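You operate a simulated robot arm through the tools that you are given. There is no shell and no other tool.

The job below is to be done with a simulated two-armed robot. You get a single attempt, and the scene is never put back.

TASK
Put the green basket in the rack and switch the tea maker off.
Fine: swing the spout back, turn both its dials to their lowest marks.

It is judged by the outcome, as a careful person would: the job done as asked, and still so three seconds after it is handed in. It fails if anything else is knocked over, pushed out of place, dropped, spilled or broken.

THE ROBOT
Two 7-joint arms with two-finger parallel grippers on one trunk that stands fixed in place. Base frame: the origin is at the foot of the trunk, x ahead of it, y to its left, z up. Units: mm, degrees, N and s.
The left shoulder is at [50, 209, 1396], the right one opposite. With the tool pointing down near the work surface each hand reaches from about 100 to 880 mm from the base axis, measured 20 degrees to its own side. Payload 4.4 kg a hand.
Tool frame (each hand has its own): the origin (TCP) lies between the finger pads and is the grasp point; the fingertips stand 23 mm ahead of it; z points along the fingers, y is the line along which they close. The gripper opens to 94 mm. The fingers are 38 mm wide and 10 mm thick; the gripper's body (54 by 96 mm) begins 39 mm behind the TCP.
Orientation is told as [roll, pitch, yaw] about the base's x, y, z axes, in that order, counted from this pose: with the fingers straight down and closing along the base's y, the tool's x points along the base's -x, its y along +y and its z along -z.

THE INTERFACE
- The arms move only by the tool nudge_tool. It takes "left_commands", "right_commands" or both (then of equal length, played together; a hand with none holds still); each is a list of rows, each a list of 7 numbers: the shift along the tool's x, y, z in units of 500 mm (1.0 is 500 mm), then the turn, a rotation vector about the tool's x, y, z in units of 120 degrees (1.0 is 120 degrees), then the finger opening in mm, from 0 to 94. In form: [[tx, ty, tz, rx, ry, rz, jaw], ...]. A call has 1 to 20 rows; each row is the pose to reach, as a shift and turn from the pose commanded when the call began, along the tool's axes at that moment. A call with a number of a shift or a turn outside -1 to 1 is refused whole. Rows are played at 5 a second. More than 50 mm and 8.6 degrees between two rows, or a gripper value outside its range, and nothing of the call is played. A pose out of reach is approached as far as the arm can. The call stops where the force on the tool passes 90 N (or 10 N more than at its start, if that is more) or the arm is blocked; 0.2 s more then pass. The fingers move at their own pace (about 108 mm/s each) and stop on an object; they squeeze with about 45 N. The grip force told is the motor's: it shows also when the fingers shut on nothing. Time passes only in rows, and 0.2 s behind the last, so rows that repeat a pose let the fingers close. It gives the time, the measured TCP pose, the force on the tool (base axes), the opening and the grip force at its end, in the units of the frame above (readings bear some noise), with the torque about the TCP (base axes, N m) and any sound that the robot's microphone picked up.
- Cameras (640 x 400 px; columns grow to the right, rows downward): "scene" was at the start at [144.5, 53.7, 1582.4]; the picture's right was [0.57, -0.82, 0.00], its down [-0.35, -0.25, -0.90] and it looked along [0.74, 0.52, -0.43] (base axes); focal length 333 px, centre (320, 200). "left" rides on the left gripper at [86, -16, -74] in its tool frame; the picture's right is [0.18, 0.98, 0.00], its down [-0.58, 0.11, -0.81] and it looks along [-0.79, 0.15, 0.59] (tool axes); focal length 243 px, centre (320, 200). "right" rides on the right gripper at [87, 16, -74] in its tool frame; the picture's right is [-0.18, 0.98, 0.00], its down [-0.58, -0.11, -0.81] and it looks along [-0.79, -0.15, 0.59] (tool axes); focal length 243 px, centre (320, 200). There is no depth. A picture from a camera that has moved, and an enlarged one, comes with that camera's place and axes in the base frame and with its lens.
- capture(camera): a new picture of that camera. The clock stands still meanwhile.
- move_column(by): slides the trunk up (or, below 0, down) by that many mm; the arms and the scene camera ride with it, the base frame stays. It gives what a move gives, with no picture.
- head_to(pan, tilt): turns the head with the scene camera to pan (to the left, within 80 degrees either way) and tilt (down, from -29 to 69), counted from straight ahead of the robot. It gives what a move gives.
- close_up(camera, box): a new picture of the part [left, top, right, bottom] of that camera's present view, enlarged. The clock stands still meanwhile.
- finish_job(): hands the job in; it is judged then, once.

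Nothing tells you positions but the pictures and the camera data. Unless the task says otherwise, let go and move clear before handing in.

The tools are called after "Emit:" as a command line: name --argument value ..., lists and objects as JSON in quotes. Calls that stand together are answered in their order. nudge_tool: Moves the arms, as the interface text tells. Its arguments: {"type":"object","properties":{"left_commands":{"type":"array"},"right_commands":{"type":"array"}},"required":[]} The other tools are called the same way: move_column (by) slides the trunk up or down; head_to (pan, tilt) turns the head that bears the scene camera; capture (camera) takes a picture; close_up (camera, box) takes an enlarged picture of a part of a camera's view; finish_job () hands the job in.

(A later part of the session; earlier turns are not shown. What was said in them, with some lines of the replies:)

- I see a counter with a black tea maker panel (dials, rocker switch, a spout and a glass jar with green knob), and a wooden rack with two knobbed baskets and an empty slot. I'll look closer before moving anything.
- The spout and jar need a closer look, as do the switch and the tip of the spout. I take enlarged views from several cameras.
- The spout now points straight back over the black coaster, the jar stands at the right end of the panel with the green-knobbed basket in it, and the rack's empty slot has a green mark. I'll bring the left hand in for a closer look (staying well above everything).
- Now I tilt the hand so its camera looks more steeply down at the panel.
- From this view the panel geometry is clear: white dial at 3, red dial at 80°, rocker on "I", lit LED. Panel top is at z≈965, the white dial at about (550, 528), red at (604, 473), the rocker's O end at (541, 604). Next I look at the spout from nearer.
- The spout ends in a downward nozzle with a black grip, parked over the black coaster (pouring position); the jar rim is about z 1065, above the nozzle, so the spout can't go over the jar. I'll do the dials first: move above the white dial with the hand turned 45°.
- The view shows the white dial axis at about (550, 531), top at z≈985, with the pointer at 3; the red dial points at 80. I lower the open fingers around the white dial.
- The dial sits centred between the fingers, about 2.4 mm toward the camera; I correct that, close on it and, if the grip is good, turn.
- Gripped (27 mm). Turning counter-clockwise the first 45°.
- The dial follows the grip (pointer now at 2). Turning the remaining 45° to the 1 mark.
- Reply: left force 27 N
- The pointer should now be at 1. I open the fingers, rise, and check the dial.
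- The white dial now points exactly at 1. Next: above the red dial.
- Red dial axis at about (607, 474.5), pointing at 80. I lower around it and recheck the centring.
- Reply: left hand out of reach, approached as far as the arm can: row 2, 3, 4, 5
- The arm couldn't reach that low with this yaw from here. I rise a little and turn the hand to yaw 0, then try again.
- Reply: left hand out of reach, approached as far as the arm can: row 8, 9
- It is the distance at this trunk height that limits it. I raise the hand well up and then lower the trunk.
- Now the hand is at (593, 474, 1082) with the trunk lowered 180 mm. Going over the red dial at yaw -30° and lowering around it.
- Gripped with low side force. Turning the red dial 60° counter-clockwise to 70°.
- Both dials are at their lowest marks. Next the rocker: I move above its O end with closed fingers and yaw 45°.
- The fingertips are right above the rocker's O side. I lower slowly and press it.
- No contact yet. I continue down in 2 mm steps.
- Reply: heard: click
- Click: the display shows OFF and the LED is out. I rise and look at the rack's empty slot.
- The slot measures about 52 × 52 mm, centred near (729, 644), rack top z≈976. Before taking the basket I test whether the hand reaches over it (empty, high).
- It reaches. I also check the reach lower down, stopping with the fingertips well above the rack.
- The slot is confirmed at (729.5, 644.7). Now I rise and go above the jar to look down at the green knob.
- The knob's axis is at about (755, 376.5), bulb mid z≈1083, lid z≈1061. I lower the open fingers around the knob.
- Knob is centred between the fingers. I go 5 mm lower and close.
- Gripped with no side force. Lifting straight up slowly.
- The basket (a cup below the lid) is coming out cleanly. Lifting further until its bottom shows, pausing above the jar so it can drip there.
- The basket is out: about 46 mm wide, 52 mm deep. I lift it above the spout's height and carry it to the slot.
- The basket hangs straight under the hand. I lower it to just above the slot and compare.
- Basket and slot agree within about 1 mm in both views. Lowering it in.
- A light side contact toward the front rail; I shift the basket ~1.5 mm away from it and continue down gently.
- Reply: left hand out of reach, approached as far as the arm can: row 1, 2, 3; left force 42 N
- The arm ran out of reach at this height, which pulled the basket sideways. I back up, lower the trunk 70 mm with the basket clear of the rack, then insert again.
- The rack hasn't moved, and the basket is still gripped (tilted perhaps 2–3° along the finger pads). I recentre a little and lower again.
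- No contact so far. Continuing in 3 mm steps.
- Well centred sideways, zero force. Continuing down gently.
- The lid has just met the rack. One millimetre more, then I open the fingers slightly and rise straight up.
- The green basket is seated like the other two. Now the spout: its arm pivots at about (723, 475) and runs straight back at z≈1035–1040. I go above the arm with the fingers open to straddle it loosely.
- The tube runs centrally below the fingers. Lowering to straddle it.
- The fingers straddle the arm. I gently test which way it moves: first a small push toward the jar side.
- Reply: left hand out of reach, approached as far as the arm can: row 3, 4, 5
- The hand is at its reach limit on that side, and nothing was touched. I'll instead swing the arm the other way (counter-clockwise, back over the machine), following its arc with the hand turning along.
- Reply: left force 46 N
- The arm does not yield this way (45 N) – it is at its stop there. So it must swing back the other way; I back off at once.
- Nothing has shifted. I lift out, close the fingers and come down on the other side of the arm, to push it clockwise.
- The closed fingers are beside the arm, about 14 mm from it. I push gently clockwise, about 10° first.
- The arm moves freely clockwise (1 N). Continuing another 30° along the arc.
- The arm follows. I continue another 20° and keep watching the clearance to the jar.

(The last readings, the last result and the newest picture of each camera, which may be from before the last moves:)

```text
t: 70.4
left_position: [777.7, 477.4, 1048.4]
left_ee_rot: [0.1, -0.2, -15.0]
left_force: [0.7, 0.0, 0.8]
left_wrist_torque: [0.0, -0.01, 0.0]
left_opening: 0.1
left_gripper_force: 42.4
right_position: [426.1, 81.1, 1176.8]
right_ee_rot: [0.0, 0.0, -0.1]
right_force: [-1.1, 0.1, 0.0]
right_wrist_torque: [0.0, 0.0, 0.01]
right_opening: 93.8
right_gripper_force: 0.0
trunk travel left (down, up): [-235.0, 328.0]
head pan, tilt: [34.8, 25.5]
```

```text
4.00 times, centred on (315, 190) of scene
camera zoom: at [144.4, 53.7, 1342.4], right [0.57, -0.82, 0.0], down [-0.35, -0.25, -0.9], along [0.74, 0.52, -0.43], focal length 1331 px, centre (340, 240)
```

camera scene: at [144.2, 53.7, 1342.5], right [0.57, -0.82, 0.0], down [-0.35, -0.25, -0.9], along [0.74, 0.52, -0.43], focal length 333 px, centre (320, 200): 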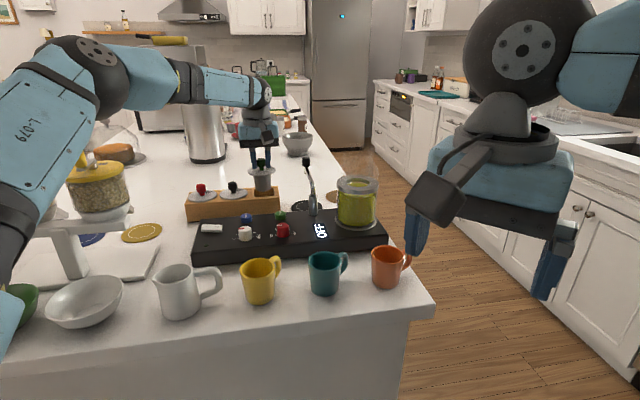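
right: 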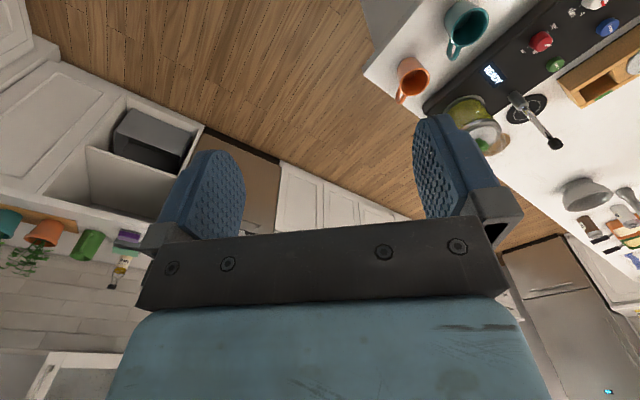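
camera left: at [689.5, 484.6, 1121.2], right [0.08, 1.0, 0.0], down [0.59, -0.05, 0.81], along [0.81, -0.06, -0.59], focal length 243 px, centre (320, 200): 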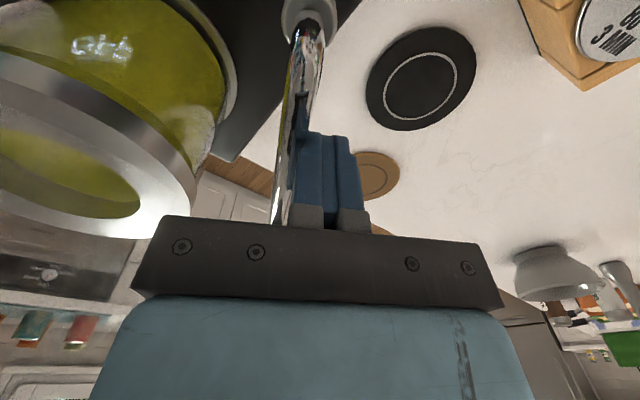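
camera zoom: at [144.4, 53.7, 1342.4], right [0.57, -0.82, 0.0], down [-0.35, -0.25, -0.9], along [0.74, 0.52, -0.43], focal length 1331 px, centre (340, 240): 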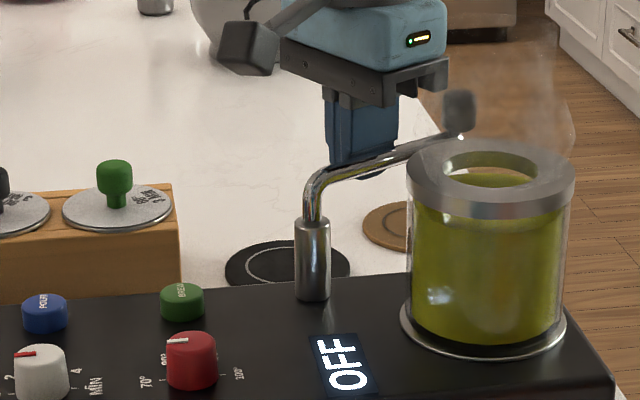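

Emit:
nudge_tool --left_commands '[[-0.0024, -0.0094, 0, 0, 0, 0.0417, 0], [-0.0039, -0.0191, 0, 0, 0, 0.0833, 0], [-0.0044, -0.024, 0, 0, 0, 0.1042, 0]]'

Emit:
capture --camera "left"

Emit:
close_up --camera "scene" --box '[280, 140, 390, 220]'

```text
t: 71.2
left_position: [777.8, 468.9, 1046.5]
left_ee_rot: [0.2, -0.5, -27.3]
left_force: [12.5, 21.5, 5.9]
left_wrist_torque: [0.08, -0.2, 0.43]
left_opening: 0.0
left_gripper_force: 42.3
right_position: [426.1, 81.7, 1174.7]
right_ee_rot: [-0.2, 0.1, -0.1]
right_force: [0.1, -0.1, 0.1]
right_wrist_torque: [0.03, -0.03, 0.01]
right_opening: 94.0
right_gripper_force: 0.1
trunk travel left (down, up): [-235.0, 328.0]
head pan, tilt: [34.8, 25.5]
```

```text
taken
camera left: at [692.6, 495.1, 1120.6], right [0.29, 0.96, 0.0], down [0.56, -0.17, 0.81], along [0.78, -0.23, -0.59], focal length 243 px, centre (320, 200)
```

left: 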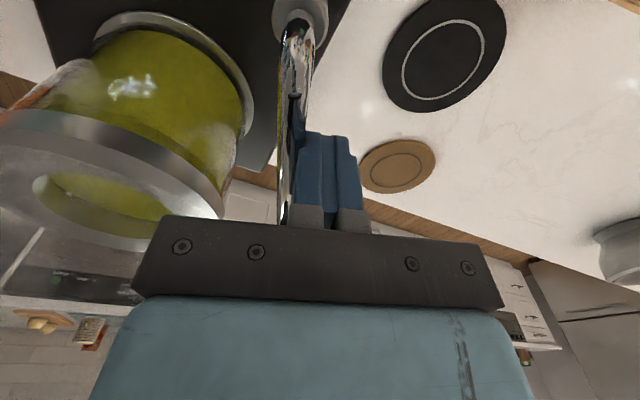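

```text
5.00 times, centred on (335, 180) of scene
camera zoom: at [145.1, 56.1, 1342.3], right [0.57, -0.82, 0.0], down [-0.35, -0.25, -0.9], along [0.74, 0.51, -0.43], focal length 1664 px, centre (245, 300)
```

zoom: 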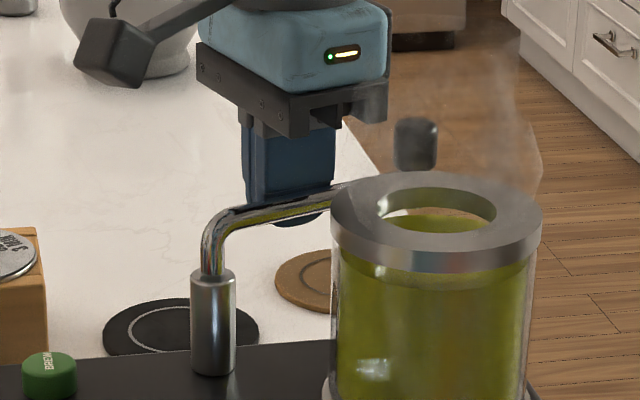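

Resistance of 25 N appears at about 67–70° of swing, with the tip still some 35 mm clear of the jar – this is the arm's other stop. I back off, rise clear and look.

Emit:
nudge_tool --left_commands '[[0, 0.01, 0, 0, 0, 0, 0], [0, 0.03, 0, 0, 0, 0, 0], [0, 0.03, -0.05, 0, 0, 0, 0], [0, 0.03, -0.12, 0, 0, 0, 0], [0, 0.03, -0.2, 0, 0, 0, 0]]'

Emit:
capture --camera "left"

Emit:
close_up --camera "scene" --box '[280, 140, 390, 220]'

Emit:
capture --camera "scene"

```text
t: 72.4
left_position: [784.2, 477.3, 1144.9]
left_ee_rot: [0.0, -0.2, -27.5]
left_force: [-1.1, -0.2, -0.7]
left_wrist_torque: [0.0, -0.03, 0.04]
left_opening: 0.0
left_gripper_force: 42.5
left hand out of reach, approached as far as the arm can: row 1, 2, 3
right_position: [424.2, 79.5, 1174.9]
right_ee_rot: [0.0, -0.1, -0.1]
right_force: [-0.4, -0.3, 0.6]
right_wrist_torque: [-0.02, -0.03, 0.01]
right_opening: 94.1
right_gripper_force: 0.1
trunk travel left (down, up): [-235.0, 328.0]
head pan, tilt: [34.8, 25.5]
```

```text
taken
camera left: at [699.6, 502.8, 1220.1], right [0.29, 0.96, 0.0], down [0.56, -0.17, 0.81], along [0.77, -0.23, -0.59], focal length 243 px, centre (320, 200)
```

left: 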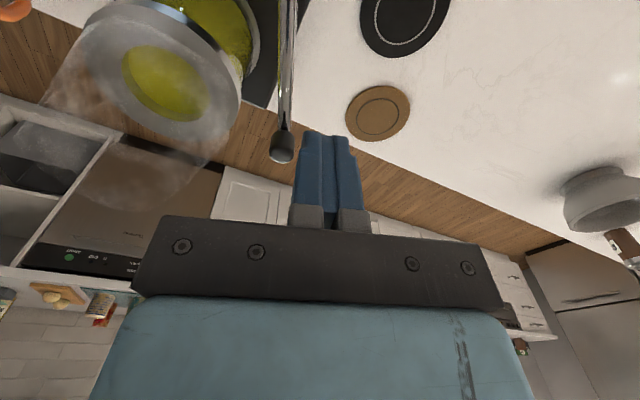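

```text
5.00 times, centred on (335, 180) of scene
camera zoom: at [143.8, 53.4, 1342.5], right [0.57, -0.82, 0.0], down [-0.35, -0.25, -0.9], along [0.74, 0.52, -0.43], focal length 1664 px, centre (245, 300)
```

zoom: 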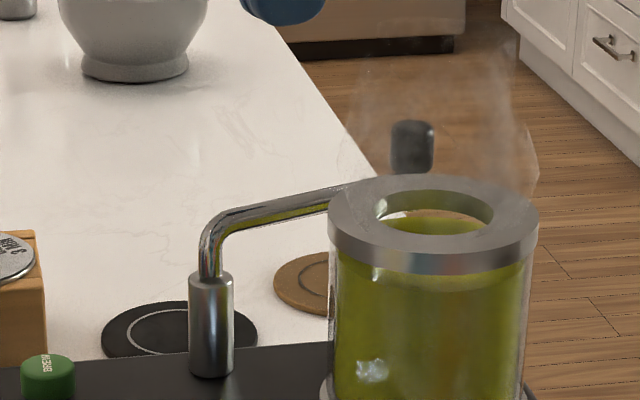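

```text
taken
camera scene: at [143.8, 53.4, 1342.5], right [0.57, -0.82, 0.0], down [-0.35, -0.25, -0.9], along [0.74, 0.52, -0.43], focal length 333 px, centre (320, 200)
```

scene: 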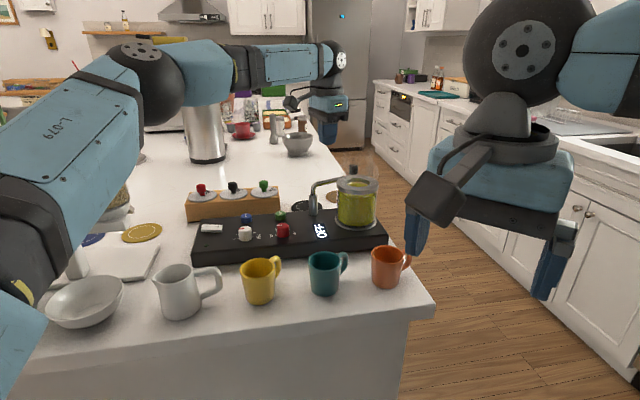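

The spout stays at its other stop (about 69° of swing, tip near (830, 427)), pulled in behind the jar and off the coaster. I now retreat the hand up and back, then check everything.

Emit:
nudge_tool --left_commands '[[0.03, -0.0156, -0.03, 0, 0, 0, 0], [0.09, -0.0469, -0.06, 0, 0, 0, 10], [0.15, -0.0781, -0.09, 0, 0, 0, 20], [0.21, -0.1093, -0.12, 0, 0, 0, 30], [0.27, -0.1406, -0.15, 0, 0, 0, 40], [0.33, -0.1718, -0.18, 0, 0, 0, 40], [0.39, -0.203, -0.2, 0, 0, 0, 40], [0.45, -0.2343, -0.22, 0, 0, 0, 40], [0.51, -0.2655, -0.24, 0, 0, 0, 40]]'

Emit:
capture --camera "left"

Emit:
capture --camera "scene"

Emit:
close_up --camera "scene" --box '[180, 150, 404, 290]'

```text
t: 74.4
left_position: [494.8, 479.6, 1266.7]
left_ee_rot: [0.2, -0.3, -27.5]
left_force: [-0.3, 0.8, -0.1]
left_wrist_torque: [0.02, -0.01, 0.03]
left_opening: 40.1
left_gripper_force: 0.1
right_position: [423.2, 80.3, 1175.5]
right_ee_rot: [-0.1, -0.1, -0.1]
right_force: [0.7, 0.7, 0.7]
right_wrist_torque: [-0.04, -0.01, -0.03]
right_opening: 93.8
right_gripper_force: 0.1
trunk travel left (down, up): [-235.0, 328.0]
head pan, tilt: [34.8, 25.5]
```

```text
taken
camera left: at [410.9, 505.5, 1340.5], right [0.29, 0.96, 0.0], down [0.56, -0.17, 0.81], along [0.77, -0.23, -0.59], focal length 243 px, centre (320, 200)
```

left: 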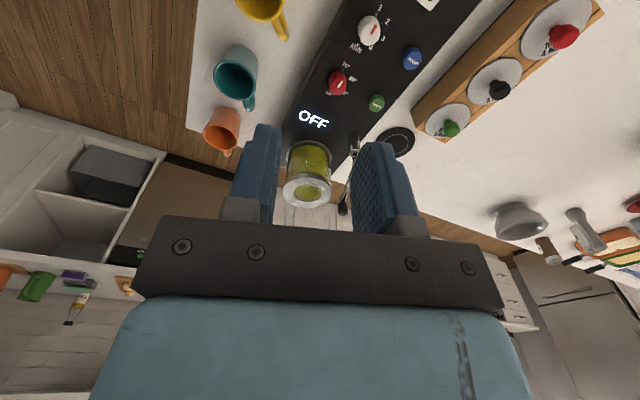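

```text
taken
camera scene: at [143.1, 54.0, 1342.6], right [0.57, -0.82, 0.0], down [-0.35, -0.25, -0.9], along [0.74, 0.52, -0.43], focal length 333 px, centre (320, 200)
```

scene: 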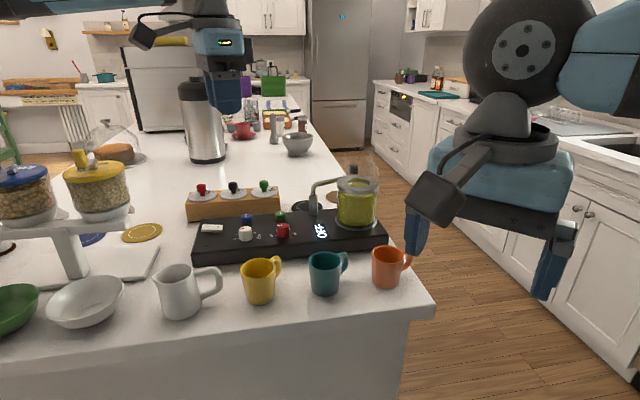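

```text
2.86 times, centred on (292, 220) of scene
camera zoom: at [143.1, 54.0, 1342.6], right [0.57, -0.82, 0.0], down [-0.35, -0.25, -0.9], along [0.74, 0.52, -0.43], focal length 951 px, centre (400, 143)
```

zoom: 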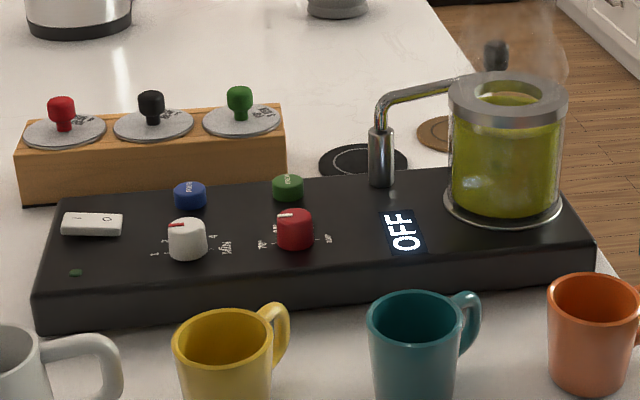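

Emit:
close_up --camera "left" --box '[300, 0, 440, 110]'

Emit:
close_up --camera "scene" --box '[195, 215, 305, 250]'

Emit:
close_up --camera "left" --box '[270, 80, 430, 220]'

```text
3.64 times, centred on (370, 55) of left
camera zoom: at [410.9, 505.5, 1340.5], right [0.29, 0.96, 0.0], down [0.56, -0.17, 0.81], along [0.77, -0.23, -0.59], focal length 882 px, centre (138, 727)
```

zoom: 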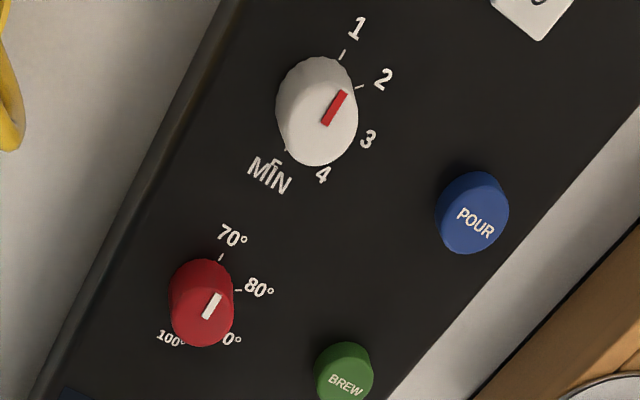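

```text
5.82 times, centred on (250, 232) of scene
camera zoom: at [143.1, 54.0, 1342.6], right [0.57, -0.82, 0.0], down [-0.35, -0.25, -0.9], along [0.74, 0.52, -0.43], focal length 1936 px, centre (727, 11)
```

zoom: 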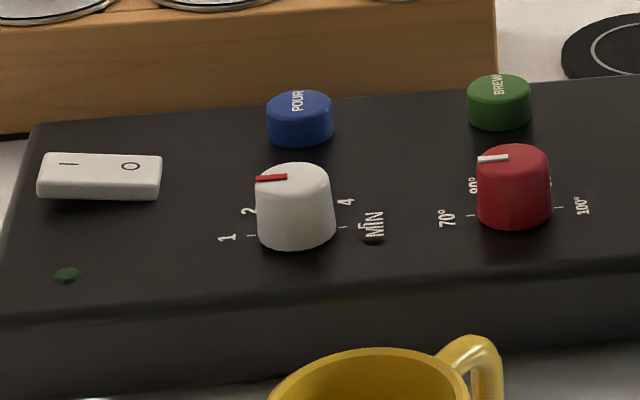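

```text
2.86 times, centred on (350, 150) of left
camera zoom: at [410.9, 505.5, 1340.5], right [0.29, 0.96, 0.0], down [0.56, -0.17, 0.81], along [0.77, -0.23, -0.59], focal length 693 px, centre (234, 343)
```

zoom: 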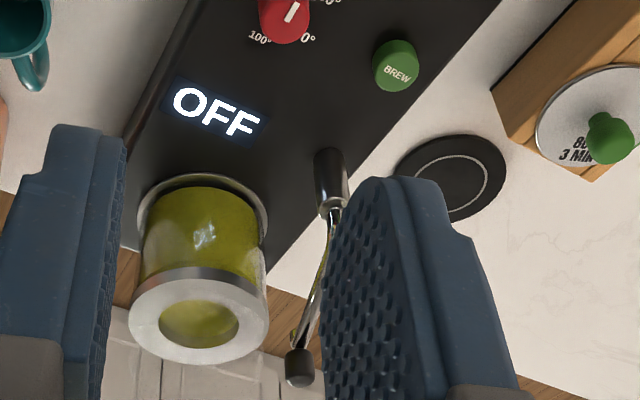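

Emit:
close_up --camera "scene" --box '[180, 165, 290, 225]'

Emit:
close_up --camera "scene" --box '[290, 150, 400, 240]'

Emit:
close_up --camera "left" --box '[400, 0, 620, 160]'

```text
5.82 times, centred on (235, 195) of scene
camera zoom: at [143.1, 54.0, 1342.6], right [0.57, -0.82, 0.0], down [-0.35, -0.25, -0.9], along [0.74, 0.52, -0.43], focal length 1936 px, centre (814, 229)
```

zoom: 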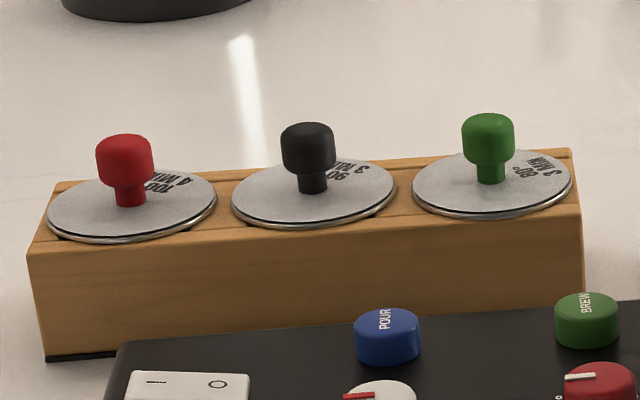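

```text
4.44 times, centred on (345, 195) of scene
camera zoom: at [143.1, 54.0, 1342.6], right [0.57, -0.82, 0.0], down [-0.35, -0.25, -0.9], along [0.74, 0.52, -0.43], focal length 1479 px, centre (209, 222)
```

zoom: 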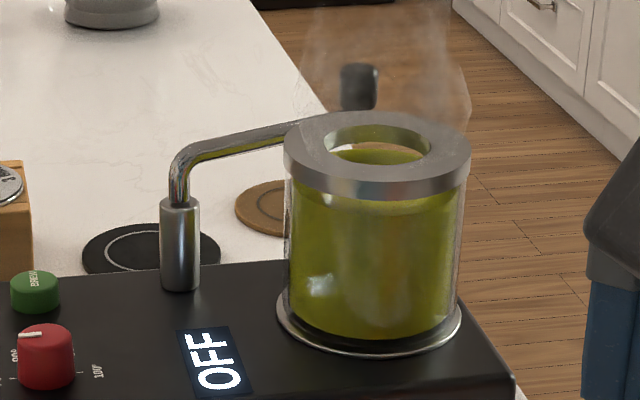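

```text
2.50 times, centred on (510, 80) of left
camera zoom: at [410.9, 505.5, 1340.5], right [0.29, 0.96, 0.0], down [0.56, -0.17, 0.81], along [0.77, -0.23, -0.59], focal length 606 px, centre (-155, 500)
```

zoom: 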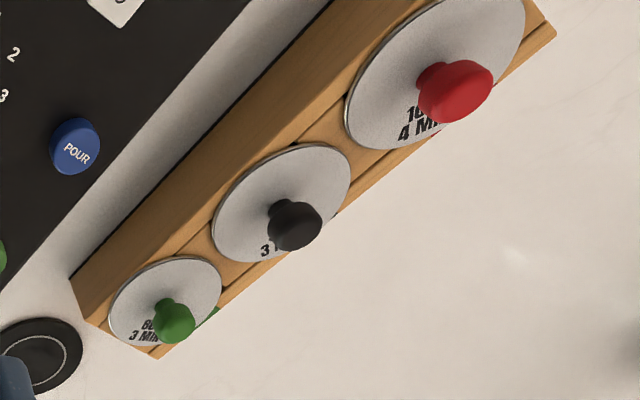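

Everything is in place: the green basket sits flush in its slot beside the other two, and the display reads OFF with the LED dark. The dials point at 1 and 70°, the spout rests at its inner stop clear of the jar, and nothing else has moved. Both hands are clear, so I hand the job in.

Emit:
finish_job

```text
The job is handed in.
```

The job is done and handed in; I don't have the verdict.

- **Basket:** the green basket is in the rack's empty slot, with its lid flush like the other two. On the first try the arm ran out of reach and the basket pressed against the rack's front rail. I backed off, lowered the trunk and put it in again. The rack showed no shift.
- **Tea maker:** it is switched off. I heard the click, the display shows OFF and the light is out.
- **Dials:** the white one is at 1 minute and the red one at 70°.
- **Spout:** it is swung about 69° off the coaster, to its other stop behind the jar, about 30 mm clear of it. Nothing on the panel marks its home position. It would not turn the other way, even at 45 N, so I took this stop to be "back".

In the last pictures the mugs, jar, coasters and other baskets looked unmoved. Both hands are clear.
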